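You operate a simulated robot arm through the tools that you are given. There is no shell and no other tool. Be economical: measure what you need, move in short steps, check, and stop when the job is done.

You run a simulated two-armed robot. Do the job below in one go: nothing can be reset, and whatever is moved stays where it is left.

JOB
Pick up the green box from the upper shelf of the goods rack with one hand, pass it to the other hand and put it on the long shelf under the packing bench.

Only the result counts: the job must be done as asked and must still hold three seconds after the hand-in. Knocking over, shifting, dropping, spilling or breaking anything else fails it.

ROBOT AND FRAMES
Two 7-joint arms with two-finger parallel grippers on one trunk, on a base that drives. Base frame: it is fixed to the floor where the robot stands at the start and does not move with it; the origin is under the middle of the robot, x ahead of it, y to its left, z up. Lengths are in cm, angles in rad, forces in N, time in s.
The left shoulder is at the start at [2, 11.3, 135.1], the right one opposite. With the tool pointing down near the work surface each hand reaches from about 10 to 58 cm from the robot's upright axis, wherever it stands, measured 20 degrees to its own side. Places, roughly: long shelf under the packing bench [-130, -190, 30]. Payload 1.57 kg a hand.
Tool frame (each hand has its own): the origin (TCP) lies between the finger pads and is the grasp point; the fingertips stand 3 cm ahead of it; z points along the fingers, y is the line along which they close. The gripper opens to 8 cm. The fingers are 1.7 cm wide and 1.2 cm thick; the gripper's body (4 by 8.2 cm) begins 8 cm behind the TCP.
Orientation is that of the tool frame in the base frame, as a unit quaternion [w, x, y, z]. With the fingers straight down and closing along the base's y, the tool's x points along the base's -x, its y along +y and its z along -z.

CONTROLS
- The arms move only by the tool servo_tool. It takes "left_increments", "right_increments" or both (then of equal length, played together; a hand with none holds still); each is a list of rows, each a list of 7 numbers: the shift along the tool's x, y, z in cm, then the turn, a rotation vector about the tool's x, y, z in rad, then the opening in per cent of the stroke, from 0 (shut) to 100 (fully open). In form: [[dx, dy, dz, wx, wy, wz, jaw], ...]. A call has 1 to 20 rows; each row shifts and turns the commanded pose from where the row before left it, along the tool's axes as they then stand. A row lasts 0.2 s, in which the tool goes at most 5 cm and 0.15 rad; a call with a longer step from one row to the next is refused whole, and so is a gripper value outside its range. A pose out of reach is approached as far as the arm can. The call stops where the force on the tool passes 40 N (or 10 N more than at its start, if that is more) or the arm is blocked; 0.2 s more then pass. Each finger travels about 4.5 cm/s and halts on what it meets, pressing with about 22 N; the grip force reading is that of the motor and also rises with nothing between the fingers. The clock runs only during rows and for 0.2 s after the last one: add rows that do not move to give the fingers time. It gives the time, the measured TCP pose, the force on the tool (base axes), the opening and the grip force at its end, in the units of the frame above (readings bear some noise), with the torque about the TCP (base axes, N m) and any sound that the robot's microphone picked up.
- Cameras (640 x 400 px; columns grow to the right, rows downward): "scene" is now at [9.79, 1.69, 153.31]; the picture's right is [0.20, -0.98, 0.00], its down [0.03, 0.01, -1.00] and it looks along [0.98, 0.20, 0.03] (base axes); focal length 242 px, centre (320, 200). "left" rides on the left gripper at [7.2, 0.7, -12.2] in its tool frame; the picture's right is [-0.09, 1.00, 0.00], its down [-0.84, -0.08, -0.54] and it looks along [-0.54, -0.05, 0.84] (tool axes); focal length 238 px, centre (320, 200). "right" rides on the right gripper at [7.2, -0.7, -12.2] in its tool frame; the picture's right is [0.09, 1.00, 0.00], its down [-0.84, 0.08, -0.54] and it looks along [-0.54, 0.05, 0.84] (tool axes); focal length 238 px, centre (320, 200). There is no depth. A picture from a camera that has moved, and an enlarged one, comes with that camera's place and axes in the base frame and with its lens.
- get_image(camera): a new picture of that camera. It takes no simulated time.
- raise_lower(by): slides the trunk up (or, below 0, down) by that many cm; the arms and the scene camera ride with it, the base frame stays. It gives what a move gives, with no picture.
- drive_base(legs): drives the robot by 1 to 6 legs, each [ahead, left, turn to the left] in cm, cm and rad, along the robot's own axes; the way and the turn of a leg run together, so that a leg with both is an arc; at most 150 cm and 3.142 rad a leg. The arms and the cameras ride along, it lands a little off, and it stops where it bumps. It gives what a move gives.
- pan_tilt(pan, tilt): turns the head with the scene camera to pan (to the left, within 1.396 rad either way) and tilt (down, from -0.506 to 1.204), counted from straight ahead of the robot. It gives what a move gives.
- inspect(camera, box): a new picture of the part [left, top, right, bottom] of that camera's present view, enlarged. It takes no simulated time.
- hand_in(): hands the job in; it is judged then, once.

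Go step by step. Nothing tells you exact positions but the pictures and the camera data: compare them with the known pose of the tool, close in by small moves and look again before you grip or let go. The budget is 120 turns and 88 pictures, counting those below and the enlarged ones. Unless the task says otherwise, let go and move clear before handing in, and close with one line.

The tools are called after "Emit:" as name(argument=value, ...) on one line, values as JSON. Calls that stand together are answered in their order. servo_tool: Moves the arms, as the interface text tells. Its arguments: {"type":"object","properties":{"left_increments":{"type":"array"},"right_increments":{"type":"array"}},"required":[]} The other tools are called the same way: raise_lower (by) slides the trunk up or down; drive_base (legs) drives the base; pan_tilt (pan, tilt) turns the head that bears the scene camera; get_image (camera) takes a picture; inspect (camera, box) takes an enlarged picture of a part of a camera's view; hand_in () hands the job in.

At the start:

```text
time_s: 0.0
left_tcp_pos: [30.52, 15.03, 154.59]
left_orientation: [0.0, -0.001, 1.0, 0.0]
left_ft_force: [0.7, 0.3, -0.6]
left_torque: [-0.02, 0.0, -0.02]
left_grip_width: 7.99
left_gripper_force: 0.0
right_tcp_pos: [32.53, -9.26, 150.28]
right_orientation: [-0.001, 0.0, 1.0, 0.0]
right_ft_force: [0.2, 0.6, 0.1]
right_torque: [-0.03, 0.01, 0.0]
right_grip_width: 7.96
right_gripper_force: 0.0
trunk travel left (down, up): [-40.4, 16.6]
robot x, y, heading: [-0.01, 0.31, -0.001]
head pan, tilt: [0.199, -0.028]
```

scene: 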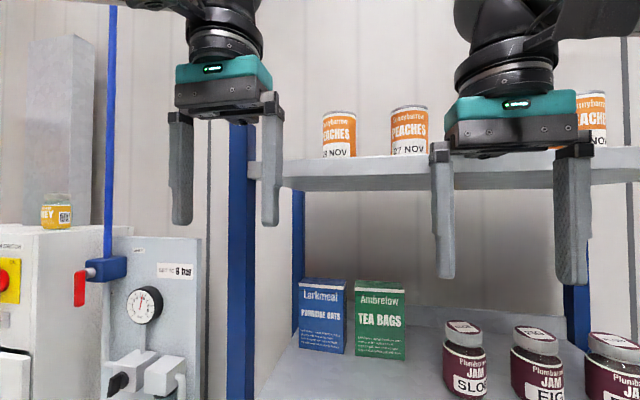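
right: 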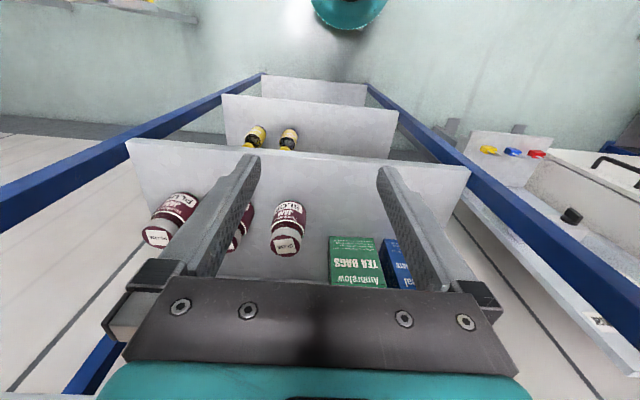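
left: 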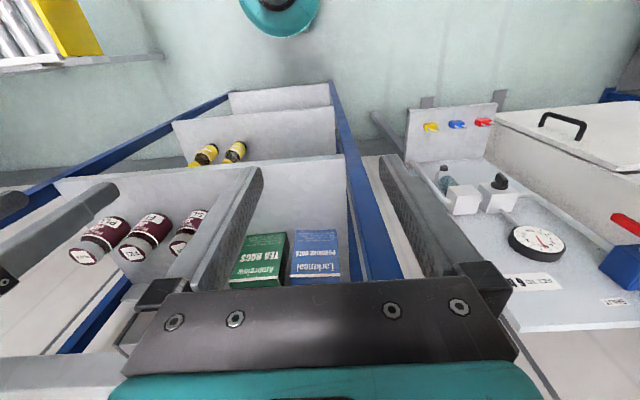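

I see a rack ahead with a green tea-bags box next to a blue oats box, jam jars to the right and peach tins above. I'll look around with the head first: down at the rack, and toward the packing bench behind right.

Emit:
pan_tilt(pan=0.0, tilt=0.45)

Emit:
get_image(camera="scene")

Emit:
pan_tilt(pan=-1.39, tilt=0.4)

Emit:
get_image(camera="scene")

```text
time_s: 0.9
left_tcp_pos: [30.35, 15.08, 154.59]
left_orientation: [0.0, 0.0, 1.0, 0.001]
left_ft_force: [-0.6, 0.4, -0.3]
left_torque: [0.0, 0.0, -0.01]
left_grip_width: 8.02
left_gripper_force: 0.1
right_tcp_pos: [32.6, -9.35, 150.25]
right_orientation: [0.0, 0.0, 1.0, 0.0]
right_ft_force: [0.1, -0.8, 1.0]
right_torque: [-0.04, -0.02, 0.01]
right_grip_width: 7.98
right_gripper_force: 0.1
trunk travel left (down, up): [-40.4, 16.6]
robot x, y, heading: [0.19, -0.58, 0.002]
head pan, tilt: [0.0, 0.45]
```

```text
84 pictures are left
camera scene: at [10.23, -0.06, 148.9], right [0.0, -1.0, 0.0], down [-0.43, 0.0, -0.9], along [0.9, 0.0, -0.43], focal length 242 px, centre (320, 200)
```

scene: 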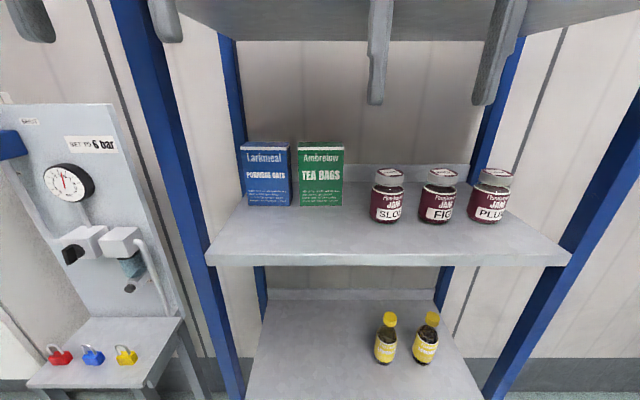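

```text
time_s: 2.5
left_tcp_pos: [30.37, 15.13, 154.54]
left_orientation: [0.0, -0.001, 1.0, 0.0]
left_ft_force: [-0.2, -0.1, -0.9]
left_torque: [-0.03, 0.01, -0.02]
left_grip_width: 8.02
left_gripper_force: 0.0
right_tcp_pos: [32.64, -9.35, 150.31]
right_orientation: [0.001, 0.0, 1.0, 0.0]
right_ft_force: [0.5, -0.9, -0.2]
right_torque: [0.01, 0.03, -0.01]
right_grip_width: 8.02
right_gripper_force: 0.0
trunk travel left (down, up): [-40.4, 16.6]
robot x, y, heading: [0.48, -0.07, 0.001]
head pan, tilt: [-1.389, 0.4]
```

```text
83 pictures are left
camera scene: at [2.72, -9.18, 149.36], right [-0.98, -0.18, 0.0], down [-0.07, 0.38, -0.92], along [0.17, -0.91, -0.39], focal length 242 px, centre (320, 200)
```

scene: 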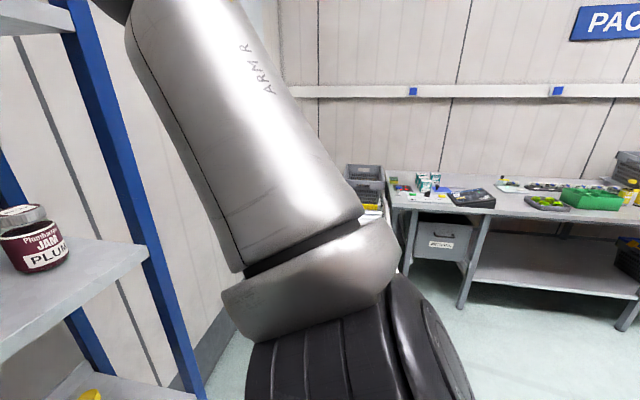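

The green tea box stands on the shelf at z≈124, front face near x≈59, and seems about 10 cm wide and 14 cm high, so it's too wide to grip from the front. I need its depth, so I'll look closer.

Emit:
pan_tilt(pan=0.0, tilt=0.3)

Emit:
inspect(camera="scene", box=[220, 80, 540, 280])

Emit:
inspect(camera="left", box=[160, 170, 400, 320])

```text
time_s: 4.0
left_tcp_pos: [30.35, 15.11, 154.64]
left_orientation: [-0.001, -0.001, 1.0, 0.0]
left_ft_force: [1.1, 0.3, 0.2]
left_torque: [-0.01, -0.01, 0.04]
left_grip_width: 8.02
left_gripper_force: 0.1
right_tcp_pos: [32.57, -9.33, 150.29]
right_orientation: [0.0, 0.0, 1.0, 0.0]
right_ft_force: [0.3, -0.1, -0.3]
right_torque: [-0.01, -0.01, -0.01]
right_grip_width: 8.0
right_gripper_force: 0.1
trunk travel left (down, up): [-40.4, 16.6]
robot x, y, heading: [0.15, -0.17, -0.004]
head pan, tilt: [0.0, 0.3]
```

```text
2.00 times, centred on (380, 180) of scene
camera zoom: at [10.38, -0.08, 150.28], right [0.0, -1.0, 0.0], down [-0.3, 0.0, -0.96], along [0.96, 0.0, -0.3], focal length 484 px, centre (200, 240)
```

zoom: 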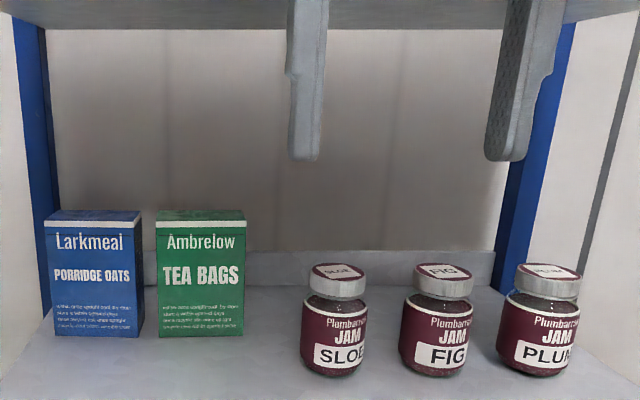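

```text
2.67 times, centred on (280, 245) of left
camera zoom: at [23.24, 15.75, 166.71], right [0.09, 1.0, 0.0], down [0.84, -0.08, 0.54], along [0.54, -0.05, -0.84], focal length 636 px, centre (427, 80)
```

zoom: 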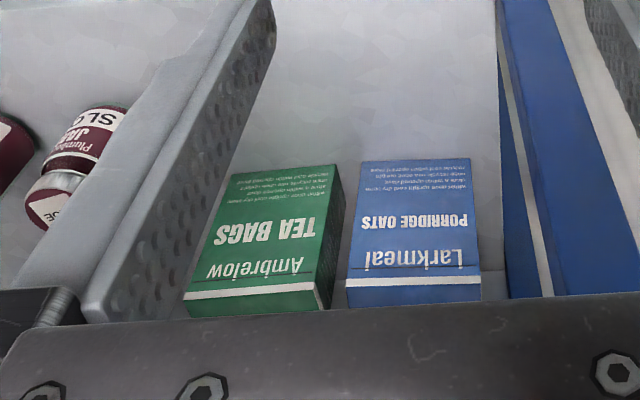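

The box spans about y −4.8…4.6, x 59.3…64, z 123.5…137, and only its ~4.7 cm depth fits the gripper. So the right hand will come in from the right, tilted 30° downward over the jars, closing along x. First I pull both hands back and turn the right one.

Emit:
servo_tool(right_increments=[[4, 0, 0, 0, 0, 0, 100], [4, 0, 0, 0, 0, 0, 100], [0, 0, 0, 0, 0, 0.1428, 100], [0, 0, 0, 0, 0, 0.1428, 100], [0, 0, 0, 0, 0, 0.1428, 100], [0, 0, 0, 0, 0, 0.1428, 100], [0, 0, 0, 0, 0, 0.1428, 100], [0, 0, 0, 0, 0, 0.1428, 100], [0, 0, 0, 0, 0, 0.1428, 100], [0, 0, 0, 0, 0, 0.1428, 100], [0, 0, 0, 0, 0, 0.1428, 100], [0, 0, 0, 0, 0, 0.1428, 100], [0, 0, 0, 0, 0, 0.1428, 100], [0, 0, 0, 0, 0.1496, 0, 100], [0, 0, 0, 0, 0.1496, 0, 100], [0, 0, 0, 0, 0.1496, 0, 100], [0, 0, 0, 0, 0.1496, 0, 100], [0, 0, 0, 0, 0.1496, 0, 100], [0, 0, 0, 0, 0.1496, 0, 100], [0, 0, 0, 0, 0.1496, 0, 100]], left_increments=[[3, 0, 0, 0, 0, 0, 100], [3, 0, 0, 0, 0, 0, 100], [0, 0, 0, 0, 0, 0, 100], [0, 0, 0, 0, 0, 0, 100], [0, 0, 0, 0, 0, 0, 100], [0, 0, 0, 0, 0, 0, 100], [0, 0, 0, 0, 0, 0, 100], [0, 0, 0, 0, 0, 0, 100], [0, 0, 0, 0, 0, 0, 100], [0, 0, 0, 0, 0, 0, 100], [0, 0, 0, 0, 0, 0, 100], [0, 0, 0, 0, 0, 0, 100], [0, 0, 0, 0, 0, 0, 100], [0, 0, 0, 0, 0, 0, 100], [0, 0, 0, 0, 0, 0, 100], [0, 0, 0, 0, 0, 0, 100], [0, 0, 0, 0, 0, 0, 100], [0, 0, 0, 0, 0, 0, 100], [0, 0, 0, 0, 0, 0, 100], [0, 0, 0, 0, 0, 0, 100]])

Emit:
get_image(camera="scene")

```text
time_s: 8.2
left_tcp_pos: [25.84, 15.23, 152.77]
left_orientation: [-0.001, 0.0, 1.0, 0.0]
left_ft_force: [-0.4, -0.6, -0.1]
left_torque: [0.02, 0.0, 0.02]
left_grip_width: 7.99
left_gripper_force: 0.1
left hand out of reach, approached as far as the arm can: row 1, 2
right_tcp_pos: [24.68, -9.33, 150.31]
right_orientation: [-0.354, 0.612, 0.612, 0.355]
right_ft_force: [0.2, 0.0, -0.3]
right_torque: [0.01, 0.0, -0.03]
right_grip_width: 8.01
right_gripper_force: 0.0
trunk travel left (down, up): [-40.4, 16.6]
robot x, y, heading: [0.23, 0.03, -0.0]
head pan, tilt: [0.0, 0.3]
```

```text
80 pictures are left
camera scene: at [10.37, -0.13, 150.28], right [0.0, -1.0, 0.0], down [-0.3, 0.0, -0.96], along [0.96, 0.0, -0.3], focal length 242 px, centre (320, 200)
```

scene: 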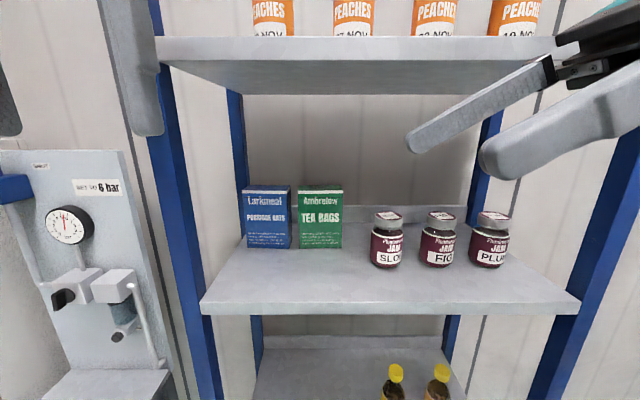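

The right hand turned well. Before entering the shelf I check how the right arm is posed and how much room the base has in front.

Emit:
pan_tilt(pan=-0.9, tilt=0.2)

Emit:
get_image(camera="scene")

Emit:
pan_tilt(pan=0, tilt=1.1)

Emit:
get_image(camera="scene")

```text
time_s: 9.4
left_tcp_pos: [25.87, 15.17, 152.58]
left_orientation: [0.0, 0.0, 1.0, 0.0]
left_ft_force: [0.2, 0.0, -0.8]
left_torque: [-0.02, 0.02, 0.03]
left_grip_width: 7.99
left_gripper_force: 0.0
right_tcp_pos: [24.61, -9.32, 150.21]
right_orientation: [-0.354, 0.612, 0.613, 0.353]
right_ft_force: [0.2, 0.3, -0.4]
right_torque: [-0.01, 0.03, -0.01]
right_grip_width: 8.01
right_gripper_force: 0.1
trunk travel left (down, up): [-40.4, 16.6]
robot x, y, heading: [0.08, -0.18, 0.006]
head pan, tilt: [-0.901, 0.201]
```

```text
79 pictures are left
camera scene: at [6.84, -7.37, 151.21], right [-0.78, -0.62, 0.0], down [-0.12, 0.16, -0.98], along [0.61, -0.77, -0.2], focal length 242 px, centre (320, 200)
```

scene: 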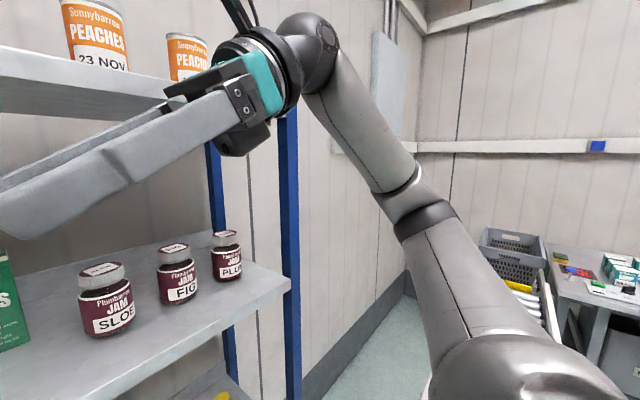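

```text
time_s: 10.6
left_tcp_pos: [25.81, 15.18, 152.84]
left_orientation: [0.0, -0.001, 1.0, 0.0]
left_ft_force: [-0.8, -0.1, -0.3]
left_torque: [0.03, -0.02, 0.01]
left_grip_width: 7.98
left_gripper_force: 0.0
right_tcp_pos: [24.66, -9.35, 150.27]
right_orientation: [-0.354, 0.612, 0.613, 0.353]
right_ft_force: [0.1, -0.4, -0.1]
right_torque: [-0.03, 0.02, -0.01]
right_grip_width: 8.02
right_gripper_force: 0.1
trunk travel left (down, up): [-40.4, 16.6]
robot x, y, heading: [-0.17, 0.05, 0.001]
head pan, tilt: [0.0, 1.1]
```

```text
78 pictures are left
camera scene: at [7.36, -0.08, 143.68], right [0.0, -1.0, 0.0], down [-0.89, 0.0, -0.45], along [0.45, 0.0, -0.89], focal length 242 px, centre (320, 200)
```

scene: 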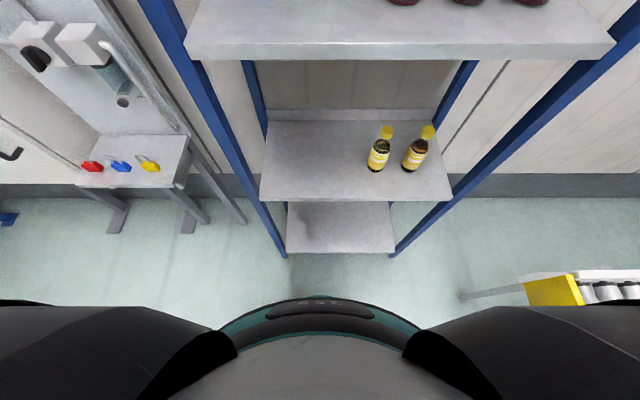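

The posture is good, with the elbow low and right, and there's floor space ahead. I raise the trunk so the forearm clears the shelf edge, then flatten the hand to 20° and bring it to entry height.

Emit:
raise_lower(by=12)

Emit:
servo_tool(right_increments=[[0, 0, 0, 0, 0.0873, 0, 100], [0, 0, 0, 0, 0.0873, 0, 100], [-3.82, 0, 1.35, 0, 0, 0, 100], [-3.82, 0, 1.35, 0, 0, 0, 100], [-3.82, 0, 1.35, 0, 0, 0, 100], [-3.82, 0, 1.35, 0, 0, 0, 100], [-3.82, 0, 1.35, 0, 0, 0, 100], [-3.82, 0, 1.35, 0, 0, 0, 100]])

Emit:
pan_tilt(pan=-0.45, tilt=0.45)

Emit:
get_image(camera="scene")

```text
time_s: 12.1
left_tcp_pos: [25.96, 15.22, 164.74]
left_orientation: [0.001, -0.001, 1.0, 0.0]
left_ft_force: [-0.7, -0.2, -0.9]
left_torque: [-0.02, 0.0, 0.01]
left_grip_width: 7.98
left_gripper_force: 0.0
right_tcp_pos: [24.58, -9.34, 162.3]
right_orientation: [-0.354, 0.612, 0.613, 0.353]
right_ft_force: [-0.5, 0.0, 0.3]
right_torque: [-0.01, -0.01, -0.01]
right_grip_width: 7.99
right_gripper_force: 0.0
trunk travel left (down, up): [-52.4, 4.6]
robot x, y, heading: [0.26, 0.17, -0.002]
head pan, tilt: [0.0, 1.1]
```

```text
time_s: 13.9
left_tcp_pos: [26.03, 15.24, 164.84]
left_orientation: [0.0, -0.001, 1.0, 0.0]
left_ft_force: [0.2, 0.3, 0.5]
left_torque: [0.02, -0.01, -0.02]
left_grip_width: 7.98
left_gripper_force: 0.1
right_tcp_pos: [24.4, -9.48, 137.95]
right_orientation: [-0.405, 0.579, 0.58, 0.406]
right_ft_force: [0.5, -0.5, -0.1]
right_torque: [0.03, 0.01, 0.0]
right_grip_width: 7.99
right_gripper_force: 0.1
trunk travel left (down, up): [-52.4, 4.6]
robot x, y, heading: [-0.02, 0.14, 0.001]
head pan, tilt: [0.0, 1.1]
```

```text
time_s: 14.9
left_tcp_pos: [25.97, 15.26, 164.67]
left_orientation: [0.0, -0.001, 1.0, 0.0]
left_ft_force: [1.5, 0.4, 0.3]
left_torque: [0.01, 0.01, 0.03]
left_grip_width: 8.0
left_gripper_force: 0.0
right_tcp_pos: [24.54, -9.44, 138.03]
right_orientation: [-0.405, 0.579, 0.579, 0.406]
right_ft_force: [-0.7, 0.0, 0.1]
right_torque: [-0.01, 0.02, 0.03]
right_grip_width: 8.01
right_gripper_force: 0.0
trunk travel left (down, up): [-52.4, 4.6]
robot x, y, heading: [-0.0, -0.07, -0.001]
head pan, tilt: [-0.45, 0.45]
```

```text
77 pictures are left
camera scene: at [9.32, -4.07, 160.88], right [-0.43, -0.9, 0.0], down [-0.39, 0.19, -0.9], along [0.81, -0.39, -0.44], focal length 242 px, centre (320, 200)
```

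scene: 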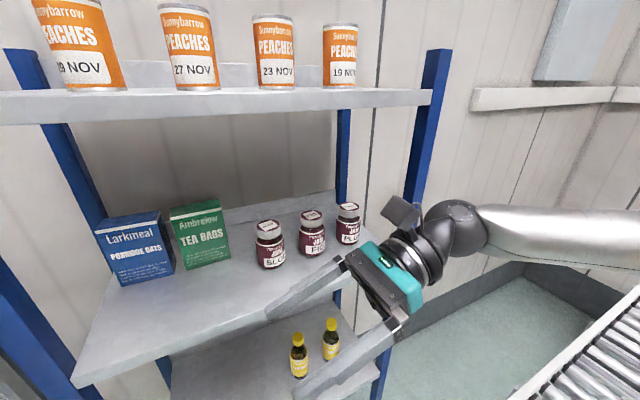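

The forearm lies far to the right, and going straight in would hit the right post. I shift the base 15 cm left so the arm enters diagonally, first to a point in front of the boxes.

Emit:
drive_base(legs=[[0, 15, 0]])

Emit:
servo_tool(right_increments=[[0, 4, 0, 0, 0, 0, 100], [0, 4, 0, 0, 0, 0, 100], [0, 4, 0, 0, 0, 0, 100], [0, 4, 0, 0, 0, 0, 100], [0, 4, 0, 0, 0, 0, 100], [0, 3, 0, 0, 0, 0, 100], [0, 0, 0, 0, 0, 0, 100]])

Emit:
get_image(camera="scene")

```text
time_s: 16.3
left_tcp_pos: [25.8, 30.21, 164.73]
left_orientation: [0.0, -0.001, 1.0, 0.0]
left_ft_force: [-0.6, -0.6, 0.3]
left_torque: [-0.05, -0.01, 0.0]
left_grip_width: 7.99
left_gripper_force: 0.1
right_tcp_pos: [24.59, 5.38, 138.05]
right_orientation: [-0.406, 0.579, 0.58, 0.405]
right_ft_force: [0.1, -0.3, -0.7]
right_torque: [-0.02, -0.03, 0.0]
right_grip_width: 8.01
right_gripper_force: 0.1
trunk travel left (down, up): [-52.4, 4.6]
robot x, y, heading: [-0.04, 14.86, -0.0]
head pan, tilt: [-0.45, 0.45]
```

```text
time_s: 17.9
left_tcp_pos: [25.76, 30.05, 164.71]
left_orientation: [0.002, -0.001, 1.0, 0.0]
left_ft_force: [0.4, 0.1, -0.5]
left_torque: [-0.02, -0.03, -0.02]
left_grip_width: 8.01
left_gripper_force: 0.0
right_tcp_pos: [47.65, 5.44, 138.01]
right_orientation: [-0.406, 0.579, 0.579, 0.406]
right_ft_force: [0.7, -0.1, 0.4]
right_torque: [0.0, 0.0, -0.01]
right_grip_width: 7.97
right_gripper_force: 0.1
trunk travel left (down, up): [-52.4, 4.6]
robot x, y, heading: [-0.08, 14.8, -0.003]
head pan, tilt: [-0.45, 0.45]
```

```text
76 pictures are left
camera scene: at [9.24, 10.83, 160.89], right [-0.43, -0.9, 0.0], down [-0.39, 0.19, -0.9], along [0.81, -0.39, -0.43], focal length 242 px, centre (320, 200)
```

scene: 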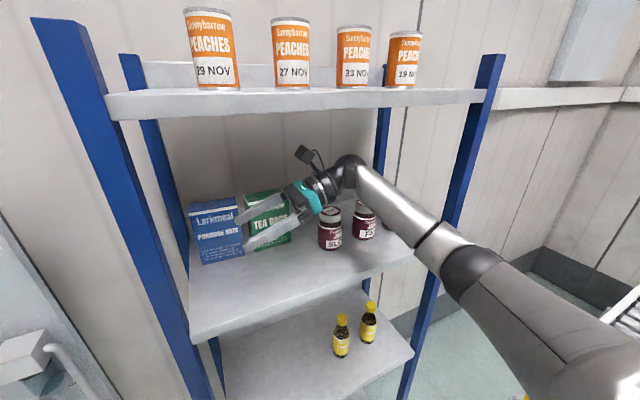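

The arm comes in diagonally with room to spare. I now move right to y≈−9.5 in front of the box, then check the post clearance.

Emit:
servo_tool(right_increments=[[-1.28, 1, -3.52, 0, 0, 0, 100], [-1.28, 1, -3.52, 0, 0, 0, 100], [-1.28, 1, -3.52, 0, 0, 0, 100], [-1.28, 1, -3.52, 0, 0, 0, 100], [0, 0, 0, 0, 0, 0, 100]])

Emit:
get_image(camera="scene")

Emit:
get_image(camera="right")

```text
time_s: 19.1
left_tcp_pos: [25.78, 30.13, 164.73]
left_orientation: [0.001, -0.001, 1.0, 0.0]
left_ft_force: [-0.5, 0.8, -0.5]
left_torque: [-0.02, -0.01, 0.02]
left_grip_width: 8.01
left_gripper_force: 0.0
right_tcp_pos: [51.46, -9.55, 138.13]
right_orientation: [-0.405, 0.578, 0.581, 0.405]
right_ft_force: [-0.1, -0.2, -0.2]
right_torque: [-0.02, 0.0, -0.01]
right_grip_width: 8.01
right_gripper_force: 0.0
trunk travel left (down, up): [-52.4, 4.6]
robot x, y, heading: [0.34, 14.84, -0.003]
head pan, tilt: [-0.45, 0.45]
```

```text
75 pictures are left
camera scene: at [9.28, 10.83, 160.89], right [-0.43, -0.9, 0.0], down [-0.39, 0.19, -0.9], along [0.81, -0.39, -0.44], focal length 242 px, centre (320, 200)
```

scene: 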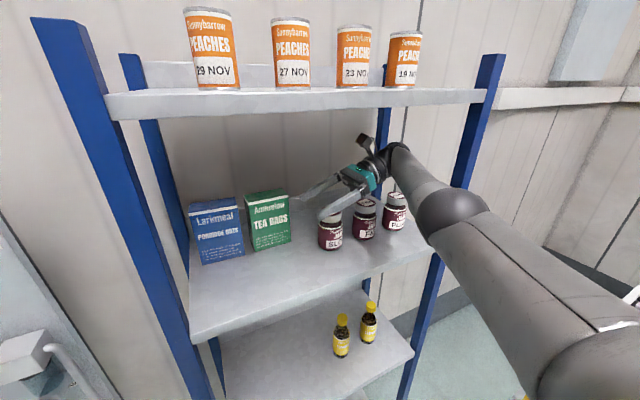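

```text
74 pictures are left
camera right: at [50.78, -18.48, 149.04], right [1.0, 0.04, 0.09], down [0.08, -0.8, -0.6], along [0.05, 0.61, -0.79], focal length 238 px, centre (320, 200)
```

right: 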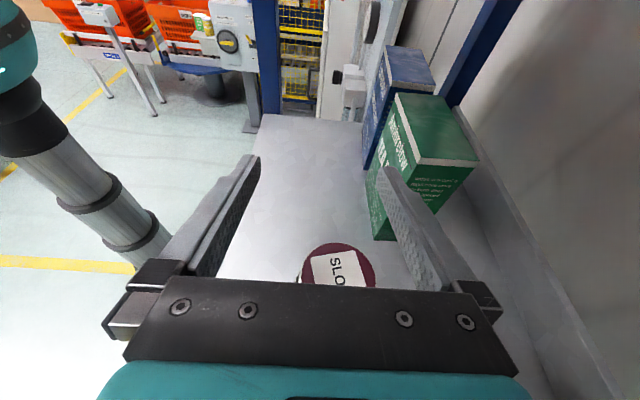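

From the hand camera the box is at x 58.7–63.9, y −4.2…5.2, top ≈137. I raise slightly and move in half way, then check the forearm against the post.

Emit:
servo_tool(right_increments=[[3.2, 0, 1.5, 0, 0, 0, 100], [0, 2.5, 0, 0, 0, 0, 100], [0, 2.5, 0, 0, 0, 0, 100], [0, 0, 0, 0, 0, 0, 100]])

Emit:
get_image(camera="scene")

```text
time_s: 20.1
left_tcp_pos: [25.96, 30.32, 164.65]
left_orientation: [0.001, -0.001, 1.0, 0.0]
left_ft_force: [0.7, 0.0, 0.8]
left_torque: [-0.02, -0.02, -0.01]
left_grip_width: 8.02
left_gripper_force: 0.2
right_tcp_pos: [53.04, -6.79, 140.66]
right_orientation: [-0.406, 0.578, 0.58, 0.405]
right_ft_force: [-0.7, -0.8, 0.3]
right_torque: [-0.02, -0.02, 0.02]
right_grip_width: 8.01
right_gripper_force: 0.0
right hand out of reach, approached as far as the arm can: row 2, 3
trunk travel left (down, up): [-52.4, 4.6]
robot x, y, heading: [0.14, 15.16, 0.002]
head pan, tilt: [-0.45, 0.45]
```

```text
73 pictures are left
camera scene: at [9.34, 10.88, 160.89], right [-0.43, -0.9, 0.0], down [-0.39, 0.19, -0.9], along [0.81, -0.39, -0.44], focal length 242 px, centre (320, 200)
```

scene: 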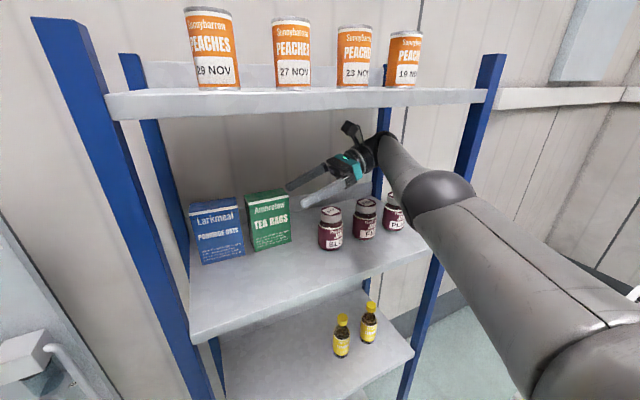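

The arm is at its reach limit, so I drive the base 8 cm ahead, which carries the hand in above the box height.

Emit:
drive_base(legs=[[8, 0, 0]])

Emit:
get_image(camera="right")

Emit:
get_image(camera="scene")

```text
time_s: 21.1
left_tcp_pos: [33.99, 30.14, 164.75]
left_orientation: [0.0, -0.001, 1.0, -0.001]
left_ft_force: [0.5, 0.1, -0.1]
left_torque: [0.01, 0.07, 0.0]
left_grip_width: 8.02
left_gripper_force: 0.1
right_tcp_pos: [61.07, -6.74, 140.47]
right_orientation: [-0.406, 0.579, 0.579, 0.405]
right_ft_force: [0.9, 0.1, 0.3]
right_torque: [-0.01, -0.01, 0.02]
right_grip_width: 7.98
right_gripper_force: 0.1
trunk travel left (down, up): [-52.4, 4.6]
robot x, y, heading: [8.0, 15.1, -0.001]
head pan, tilt: [-0.45, 0.45]
```

```text
72 pictures are left
camera right: at [60.4, -15.75, 151.41], right [1.0, 0.03, 0.09], down [0.08, -0.8, -0.6], along [0.05, 0.61, -0.79], focal length 238 px, centre (320, 200)
```

right: 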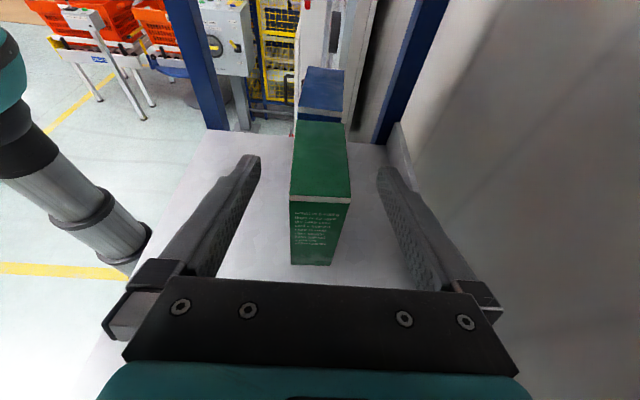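

```text
71 pictures are left
camera scene: at [17.32, 10.86, 160.89], right [-0.43, -0.9, 0.0], down [-0.39, 0.19, -0.9], along [0.81, -0.39, -0.44], focal length 242 px, centre (320, 200)
```

scene: 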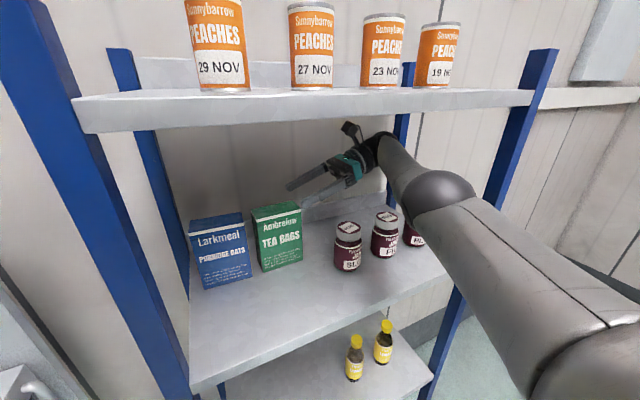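

The box lies well centred between the fingers (x centre ≈61.2, right face y≈−4.6). I move diagonally down onto it so the fingers straddle its depth.

Emit:
servo_tool(right_increments=[[-0.6, 0, 0.9, 0, 0, 0, 100], [-0.6, 0, 0.9, 0, 0, 0, 100], [0, 0, 0, 0, 0, 0, 100]])

Emit:
get_image(camera="right")

```text
time_s: 21.9
left_tcp_pos: [33.75, 30.1, 164.68]
left_orientation: [0.0, -0.001, 1.0, -0.001]
left_ft_force: [-0.1, -1.1, -0.6]
left_torque: [0.07, 0.04, 0.01]
left_grip_width: 7.98
left_gripper_force: 0.0
right_tcp_pos: [60.96, -5.56, 138.9]
right_orientation: [-0.405, 0.579, 0.579, 0.406]
right_ft_force: [0.0, 0.6, 0.1]
right_torque: [0.01, 0.01, 0.01]
right_grip_width: 8.01
right_gripper_force: 0.0
trunk travel left (down, up): [-52.4, 4.6]
robot x, y, heading: [7.62, 14.63, -0.002]
head pan, tilt: [-0.45, 0.45]
```

```text
70 pictures are left
camera right: at [60.28, -14.43, 149.7], right [1.0, 0.03, 0.09], down [0.08, -0.8, -0.6], along [0.05, 0.61, -0.79], focal length 238 px, centre (320, 200)
```

right: 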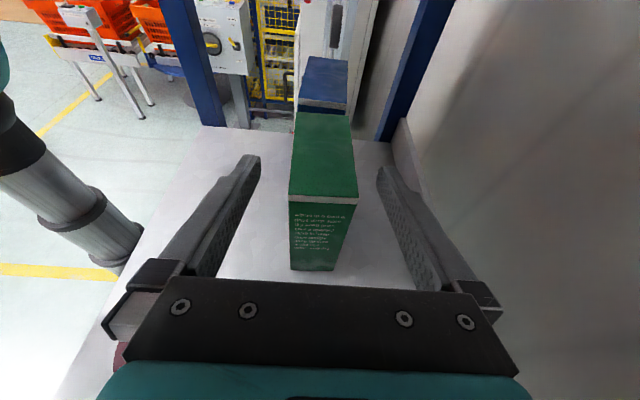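

The motion follows my commands. I continue to the grasp pose.

Emit:
servo_tool(right_increments=[[-1.17, 0.08, 1.76, 0, 0, 0, 100], [-1.17, 0.08, 1.76, 0, 0, 0, 100], [-1.17, 0.08, 1.76, 0, 0, 0, 100], [0, 0, 0, 0, 0, 0, 100]])

Emit:
get_image(camera="right")

Emit:
get_image(camera="scene")

```text
time_s: 22.9
left_tcp_pos: [33.78, 30.18, 164.71]
left_orientation: [0.001, 0.0, 1.0, 0.001]
left_ft_force: [-0.1, -0.1, 0.0]
left_torque: [-0.04, -0.02, 0.01]
left_grip_width: 7.99
left_gripper_force: 0.1
right_tcp_pos: [61.22, -1.73, 133.74]
right_orientation: [-0.405, 0.579, 0.58, 0.405]
right_ft_force: [0.4, -0.2, 0.8]
right_torque: [-0.01, -0.02, -0.04]
right_grip_width: 7.99
right_gripper_force: 0.1
trunk travel left (down, up): [-52.4, 4.6]
robot x, y, heading: [7.89, 15.01, -0.003]
head pan, tilt: [-0.45, 0.45]
```

```text
69 pictures are left
camera right: at [60.48, -10.71, 144.57], right [1.0, 0.03, 0.09], down [0.08, -0.8, -0.6], along [0.05, 0.61, -0.79], focal length 238 px, centre (320, 200)
```

right: 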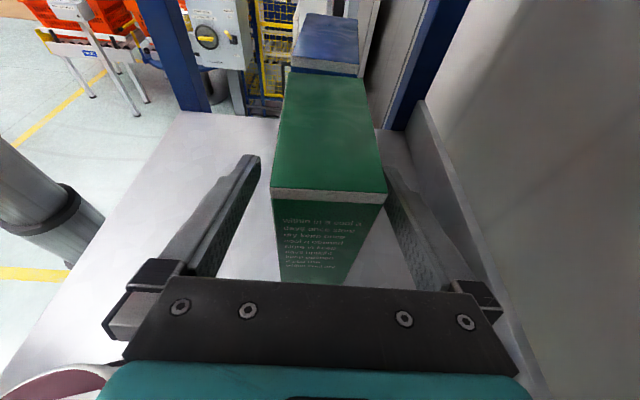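

```text
68 pictures are left
camera scene: at [17.21, 10.84, 160.89], right [-0.43, -0.9, 0.0], down [-0.39, 0.19, -0.9], along [0.81, -0.39, -0.44], focal length 242 px, centre (320, 200)
```

scene: 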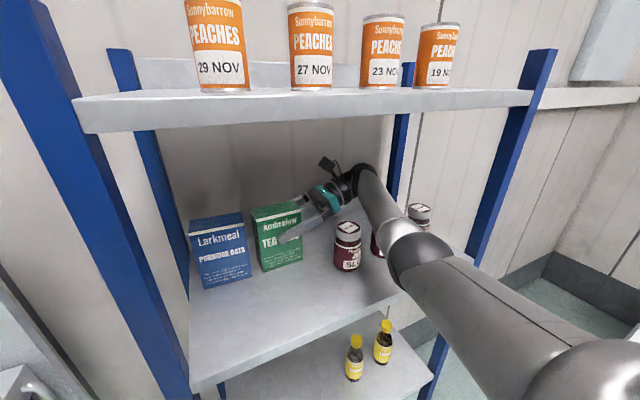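

Box centre x≈61.3 matches the TCP, and the fingers straddle it. Closing now.

Emit:
servo_tool(right_increments=[[0, 0.05, 0, 0, 0, 0, 80], [0, 0, 0, 0, 0, 0, 50], [0, 0, 0, 0, 0, 0, 30], [0, 0, 0, 0, 0, 0, 20], [0, 0, 0, 0, 0, 0, 20], [0, 0, 0, 0, 0, 0, 20]])

Emit:
get_image(camera="right")

```text
time_s: 24.3
left_tcp_pos: [33.79, 30.3, 164.67]
left_orientation: [0.001, 0.0, 1.0, 0.0]
left_ft_force: [-0.2, 0.1, -0.2]
left_torque: [-0.01, -0.01, 0.04]
left_grip_width: 8.0
left_gripper_force: 0.0
right_tcp_pos: [61.27, -1.75, 133.81]
right_orientation: [-0.405, 0.579, 0.58, 0.405]
right_ft_force: [-0.7, -0.9, 0.4]
right_torque: [0.01, 0.07, 0.06]
right_grip_width: 4.77
right_gripper_force: 21.9
trunk travel left (down, up): [-52.4, 4.6]
robot x, y, heading: [7.72, 14.9, -0.002]
head pan, tilt: [-0.45, 0.45]
```

```text
67 pictures are left
camera right: at [60.55, -10.73, 144.6], right [1.0, 0.03, 0.09], down [0.08, -0.8, -0.6], along [0.05, 0.61, -0.79], focal length 238 px, centre (320, 200)
```

right: 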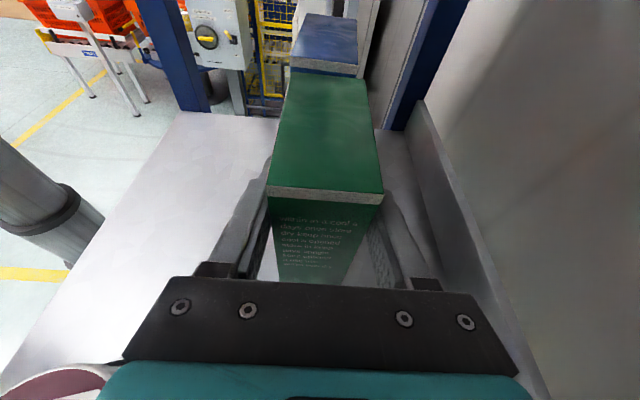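

Gripped at 4.77 cm with 22 N. I lift 5 cm straight up and check it.

Emit:
servo_tool(right_increments=[[0.94, 0, -0.342, 0, 0, 0, 20], [0.94, 0, -0.342, 0, 0, 0, 20], [0.94, 0, -0.342, 0, 0, 0, 20], [0.94, 0, -0.342, 0, 0, 0, 20], [0.94, 0, -0.342, 0, 0, 0, 20], [0, 0, 0, 0, 0, 0, 20]])

Emit:
get_image(camera="scene")

```text
time_s: 25.7
left_tcp_pos: [33.78, 30.21, 164.7]
left_orientation: [0.0, -0.001, 1.0, 0.0]
left_ft_force: [0.1, 0.7, -0.5]
left_torque: [0.01, -0.04, 0.0]
left_grip_width: 8.02
left_gripper_force: 0.1
right_tcp_pos: [61.33, -1.73, 138.66]
right_orientation: [-0.406, 0.579, 0.58, 0.405]
right_ft_force: [-0.2, 0.3, -2.3]
right_torque: [-0.06, 0.04, -0.01]
right_grip_width: 4.76
right_gripper_force: 21.7
trunk travel left (down, up): [-52.4, 4.6]
robot x, y, heading: [7.55, 15.03, 0.005]
head pan, tilt: [-0.45, 0.45]
```

```text
66 pictures are left
camera scene: at [17.26, 10.85, 160.89], right [-0.43, -0.9, 0.0], down [-0.39, 0.19, -0.9], along [0.81, -0.39, -0.44], focal length 242 px, centre (320, 200)
```

scene: 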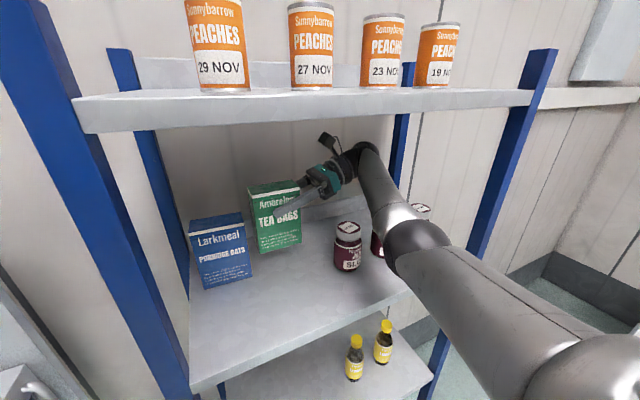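

The box is held and clear of the shelf (about 0.25 kg). I back the base straight out by 38 cm.

Emit:
drive_base(legs=[[-38, 0, 0]])

Emit:
pan_tilt(pan=-0.1, tilt=0.5)

Emit:
get_image(camera="scene")

```text
time_s: 28.1
left_tcp_pos: [-4.0, 30.06, 164.78]
left_orientation: [0.0, -0.001, 1.0, 0.0]
left_ft_force: [-0.1, 0.5, 0.2]
left_torque: [-0.02, -0.02, 0.02]
left_grip_width: 8.03
left_gripper_force: 0.2
right_tcp_pos: [23.46, -1.69, 138.62]
right_orientation: [-0.406, 0.579, 0.58, 0.405]
right_ft_force: [0.9, -0.6, -3.3]
right_torque: [-0.04, -0.01, -0.03]
right_grip_width: 4.75
right_gripper_force: 21.7
trunk travel left (down, up): [-52.4, 4.6]
robot x, y, heading: [-29.82, 14.76, 0.002]
head pan, tilt: [-0.45, 0.45]
```

```text
time_s: 29.0
left_tcp_pos: [-3.94, 30.12, 164.73]
left_orientation: [0.0, -0.002, 1.0, 0.0]
left_ft_force: [0.5, 0.2, -0.9]
left_torque: [0.04, 0.01, 0.0]
left_grip_width: 7.97
left_gripper_force: 0.0
right_tcp_pos: [23.55, -1.76, 138.67]
right_orientation: [-0.406, 0.579, 0.579, 0.406]
right_ft_force: [0.0, -0.1, -2.9]
right_torque: [-0.02, 0.0, 0.02]
right_grip_width: 4.79
right_gripper_force: 21.5
trunk travel left (down, up): [-52.4, 4.6]
robot x, y, heading: [-29.66, 14.79, 0.003]
head pan, tilt: [-0.099, 0.499]
```

```text
65 pictures are left
camera scene: at [-19.71, 13.89, 160.44], right [-0.1, -1.0, 0.0], down [-0.48, 0.05, -0.88], along [0.87, -0.09, -0.48], focal length 242 px, centre (320, 200)
```

scene: 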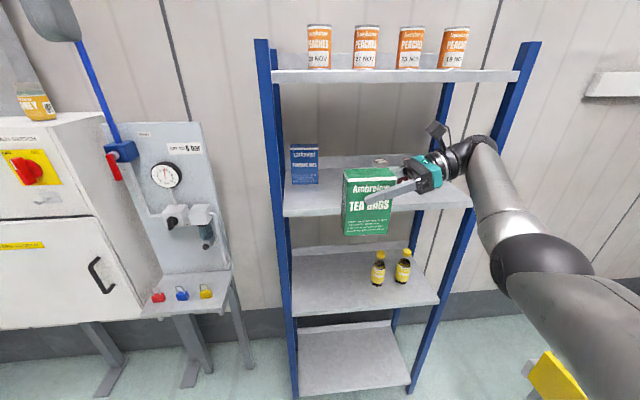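

The box is out and firmly held. I bring it in front of the robot's middle while the left hand turns to a mirrored pose (pointing right, 30° down).

Emit:
servo_tool(right_increments=[[1.01, -3.04, 2.78, 0, 0, 0, 20], [1.01, -3.04, 2.78, 0, 0, 0, 20], [1.01, -3.04, 2.78, 0, 0, 0, 20], [1.01, -3.04, 2.78, 0, 0, 0, 20], [1.01, -3.04, 2.78, 0, 0, 0, 20], [0, 0, 0, 0, 0, 0, 20], [0, 0, 0, 0, 0, 0, 20], [0, 0, 0, 0, 0, 0, 20], [0, 0, 0, 0, 0, 0, 20], [0, 0, 0, 0, 0, 0, 20], [0, 0, 0, 0, 0, 0, 20], [0, 0, 0, 0, 0, 0, 20], [0, 0, 0, 0, 0, 0, 20], [0, 0, 0, 0, 0, 0, 20], [0, 0, 0, 0, 0, 0, 20], [0, 0, 0, 0, 0, 0, 20], [0, 0, 0, 0, 0, 0, 20], [0, 0, 0, 0, 0, 0, 20]], left_increments=[[0, 0, 0, 0, 0, -0.1428, 100], [0, 0, 0, 0, 0, -0.1428, 100], [0, 0, 0, 0, 0, -0.1428, 100], [0, 0, 0, 0, 0, -0.1428, 100], [0, 0, 0, 0, 0, -0.1428, 100], [0, 0, 0, 0, 0, -0.1428, 100], [0, 0, 0, 0, 0, -0.1428, 100], [0, 0, 0, 0, 0, -0.1428, 100], [0, 0, 0, 0, 0, -0.1428, 100], [0, 0, 0, 0, 0, -0.1428, 100], [0, 0, 0, 0, 0, -0.1428, 100], [0, 0, 0, 0, 0.1496, 0, 100], [0, 0, 0, 0, 0.1496, 0, 100], [0, 0, 0, 0, 0.1496, 0, 100], [0, 0, 0, 0, 0.1496, 0, 100], [0, 0, 0, 0, 0.1496, 0, 100], [0, 0, 0, 0, 0.1496, 0, 100], [0, 0, 0, 0, 0.1496, 0, 100]])

Emit:
get_image(camera="scene")

```text
time_s: 32.8
left_tcp_pos: [-3.92, 30.24, 164.74]
left_orientation: [0.353, 0.613, -0.611, 0.355]
left_ft_force: [0.9, 0.8, 0.1]
left_torque: [0.0, 0.01, -0.02]
left_grip_width: 8.01
left_gripper_force: 0.1
right_tcp_pos: [8.26, 13.07, 138.7]
right_orientation: [-0.406, 0.579, 0.58, 0.405]
right_ft_force: [-0.6, -0.3, -1.9]
right_torque: [-0.03, -0.01, 0.0]
right_grip_width: 4.78
right_gripper_force: 22.0
trunk travel left (down, up): [-52.4, 4.6]
robot x, y, heading: [-29.7, 14.76, 0.004]
head pan, tilt: [-0.099, 0.499]
```

```text
64 pictures are left
camera scene: at [-19.75, 13.98, 160.44], right [-0.1, -1.0, 0.0], down [-0.48, 0.05, -0.88], along [0.87, -0.09, -0.48], focal length 242 px, centre (320, 200)
```

scene: 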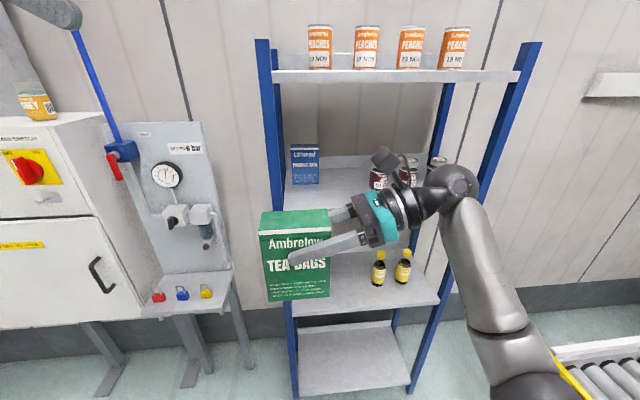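

The box centre is at about (8.2, 14.7, 135). I bring the left hand to a standby point to the left of it.

Emit:
servo_tool(left_increments=[[-3.6, -2.03, 1.34, 0, 0, 0, 100], [-3.6, -2.03, 1.34, 0, 0, 0, 100], [-3.6, -2.03, 1.34, 0, 0, 0, 100], [-3.6, -2.03, 1.34, 0, 0, 0, 100], [-3.6, -2.03, 1.34, 0, 0, 0, 100], [-3.6, -2.03, 1.34, 0, 0, 0, 100], [0, 0, 0, 0, 0, 0, 100]])

Emit:
get_image(camera="left")

Emit:
get_image(camera="scene")

```text
time_s: 34.4
left_tcp_pos: [8.26, 33.93, 141.95]
left_orientation: [0.353, 0.613, -0.612, 0.355]
left_ft_force: [-0.4, 0.1, -0.1]
left_torque: [-0.03, 0.03, 0.04]
left_grip_width: 8.01
left_gripper_force: 0.0
right_tcp_pos: [8.27, 13.05, 138.63]
right_orientation: [-0.407, 0.578, 0.58, 0.405]
right_ft_force: [-0.4, -0.3, -2.6]
right_torque: [-0.05, -0.02, -0.02]
right_grip_width: 4.76
right_gripper_force: 22.2
trunk travel left (down, up): [-52.4, 4.6]
robot x, y, heading: [-29.71, 14.96, -0.0]
head pan, tilt: [-0.099, 0.499]
```

```text
63 pictures are left
camera left: at [7.52, 40.95, 154.27], right [-1.0, 0.04, -0.08], down [0.08, 0.89, -0.45], along [0.05, -0.46, -0.89], focal length 238 px, centre (320, 200)
```

left: 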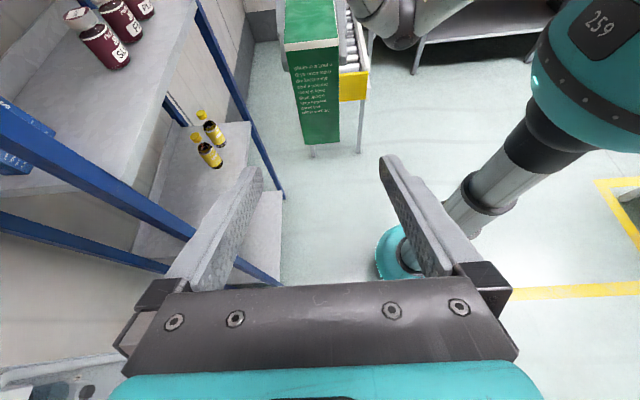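

```text
62 pictures are left
camera scene: at [-19.81, 13.89, 160.45], right [-0.1, -1.0, 0.0], down [-0.48, 0.05, -0.88], along [0.87, -0.09, -0.48], focal length 242 px, centre (320, 200)
```

scene: 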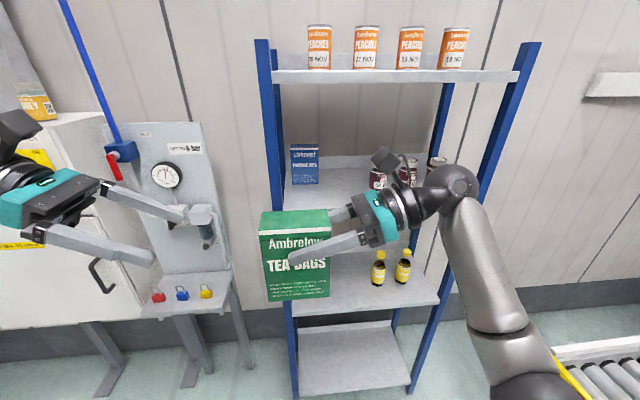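

Both hands are aligned. I approach along the left tool's axis to just short of the box and check the straddling.

Emit:
servo_tool(left_increments=[[0, 0, 3, 0, 0, 0, 100], [0, 0, 3, 0, 0, 0, 100], [0, 0, 3, 0, 0, 0, 100], [-0.2, 0, 3, 0, 0, 0, 100], [0, 0, 0, 0, 0, 0, 100]])

Emit:
get_image(camera="left")

Emit:
get_image(camera="scene")

```text
time_s: 35.6
left_tcp_pos: [8.25, 23.65, 135.88]
left_orientation: [0.353, 0.613, -0.611, 0.355]
left_ft_force: [-0.5, -0.2, -0.1]
left_torque: [-0.02, -0.01, 0.0]
left_grip_width: 8.02
left_gripper_force: 0.0
right_tcp_pos: [8.34, 13.19, 138.61]
right_orientation: [-0.406, 0.579, 0.58, 0.405]
right_ft_force: [-0.5, -0.4, -2.3]
right_torque: [-0.09, 0.01, 0.01]
right_grip_width: 4.78
right_gripper_force: 22.6
trunk travel left (down, up): [-52.4, 4.6]
robot x, y, heading: [-29.85, 14.84, 0.003]
head pan, tilt: [-0.099, 0.499]
```

```text
61 pictures are left
camera left: at [7.54, 30.57, 148.13], right [-1.0, 0.04, -0.08], down [0.08, 0.89, -0.45], along [0.05, -0.46, -0.89], focal length 238 px, centre (320, 200)
```

left: 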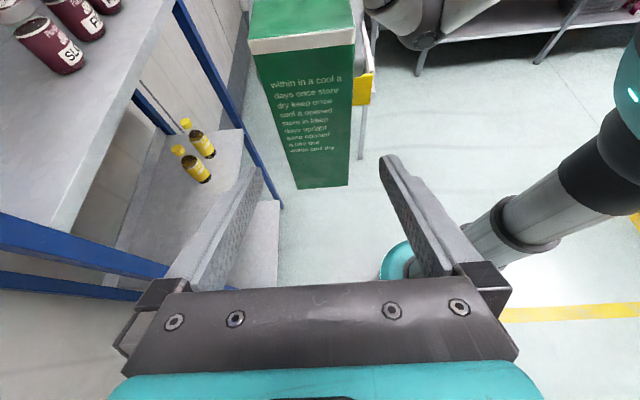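

```text
60 pictures are left
camera scene: at [-19.77, 13.95, 160.44], right [-0.1, -1.0, 0.0], down [-0.48, 0.05, -0.88], along [0.87, -0.09, -0.48], focal length 242 px, centre (320, 200)
```

scene: 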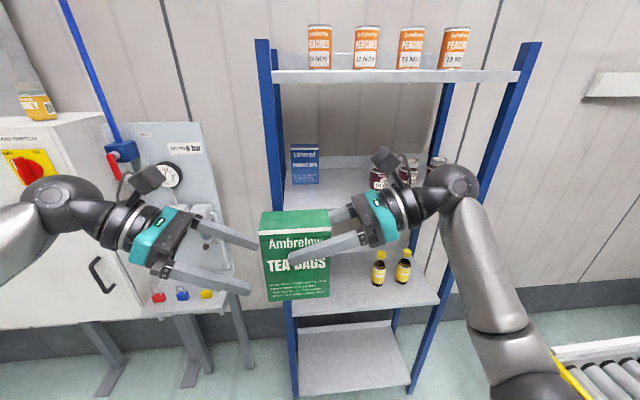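

The box is centred between the left fingers (x≈8.4). I go in 7.5 cm and look before closing.

Emit:
servo_tool(left_increments=[[-0.05, -0.05, 2.5, 0, 0, 0, 100], [-0.05, -0.05, 2.5, 0, 0, 0, 100], [-0.05, 0, 2.5, 0, 0, 0, 100], [0, 0, 0, 0, 0, 0, 100]])

Emit:
get_image(camera="left")

Emit:
get_image(camera="scene")

```text
time_s: 36.6
left_tcp_pos: [8.34, 17.14, 131.95]
left_orientation: [0.353, 0.613, -0.612, 0.354]
left_ft_force: [-0.6, -0.4, 0.1]
left_torque: [0.01, 0.0, 0.01]
left_grip_width: 7.99
left_gripper_force: 0.0
right_tcp_pos: [8.26, 13.05, 138.67]
right_orientation: [-0.406, 0.579, 0.58, 0.405]
right_ft_force: [0.1, -0.4, -3.9]
right_torque: [-0.02, 0.03, -0.01]
right_grip_width: 4.78
right_gripper_force: 21.6
trunk travel left (down, up): [-52.4, 4.6]
robot x, y, heading: [-29.86, 14.57, -0.001]
head pan, tilt: [-0.099, 0.499]
```

```text
59 pictures are left
camera left: at [7.71, 24.21, 144.23], right [-1.0, 0.04, -0.08], down [0.08, 0.89, -0.45], along [0.05, -0.46, -0.89], focal length 238 px, centre (320, 200)
```

left: 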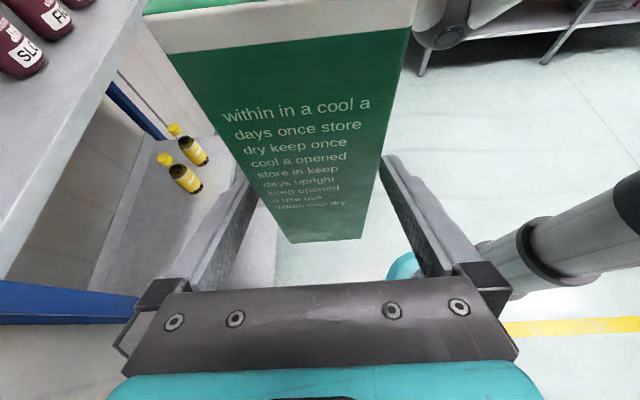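

```text
58 pictures are left
camera scene: at [-19.77, 13.96, 160.44], right [-0.1, -1.0, 0.0], down [-0.48, 0.05, -0.88], along [0.87, -0.09, -0.48], focal length 242 px, centre (320, 200)
```

scene: 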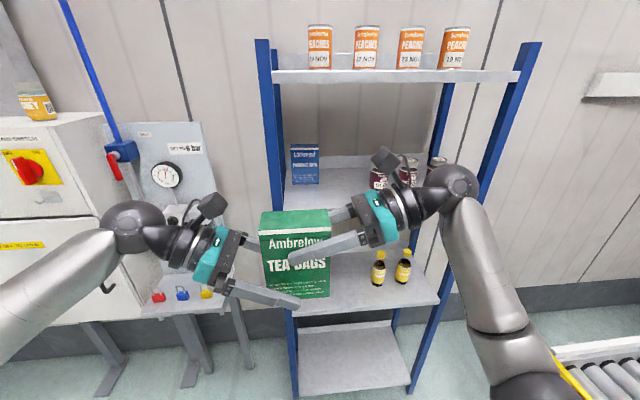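

The left fingers straddle the lower half of the box, clear of the right fingers. I raise by 0.8 cm and close the left hand.

Emit:
servo_tool(left_increments=[[0.7, 0, -0.4, 0, 0, 0, 100], [0, 0, 0, 0, 0, 0, 80], [0, 0, 0, 0, 0, 0, 50], [0, 0, 0, 0, 0, 0, 30], [0, 0, 0, 0, 0, 0, 20], [0, 0, 0, 0, 0, 0, 20], [0, 0, 0, 0, 0, 0, 20]])

Emit:
get_image(camera="scene")

```text
time_s: 38.2
left_tcp_pos: [8.46, 17.27, 132.73]
left_orientation: [0.353, 0.613, -0.612, 0.354]
left_ft_force: [-2.2, 0.1, 1.0]
left_torque: [-0.07, 0.07, 0.03]
left_grip_width: 4.79
left_gripper_force: 22.1
right_tcp_pos: [8.33, 12.86, 138.66]
right_orientation: [-0.406, 0.578, 0.581, 0.404]
right_ft_force: [2.8, 0.1, -3.5]
right_torque: [0.06, -0.18, -0.11]
right_grip_width: 4.79
right_gripper_force: 22.1
trunk travel left (down, up): [-52.4, 4.6]
robot x, y, heading: [-29.84, 14.68, 0.002]
head pan, tilt: [-0.099, 0.499]
```

```text
57 pictures are left
camera scene: at [-19.75, 13.91, 160.44], right [-0.1, -1.0, 0.0], down [-0.48, 0.05, -0.88], along [0.87, -0.09, -0.48], focal length 242 px, centre (320, 200)
```

scene: 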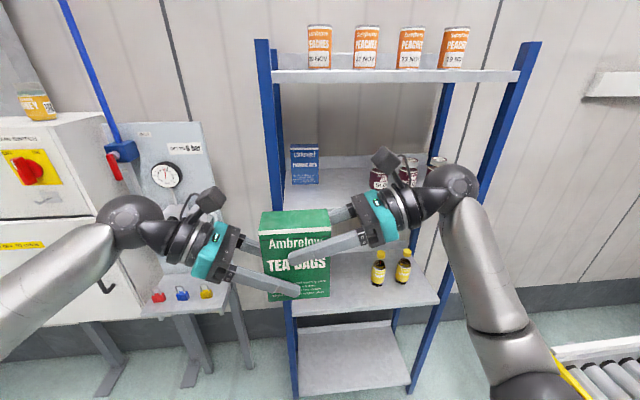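

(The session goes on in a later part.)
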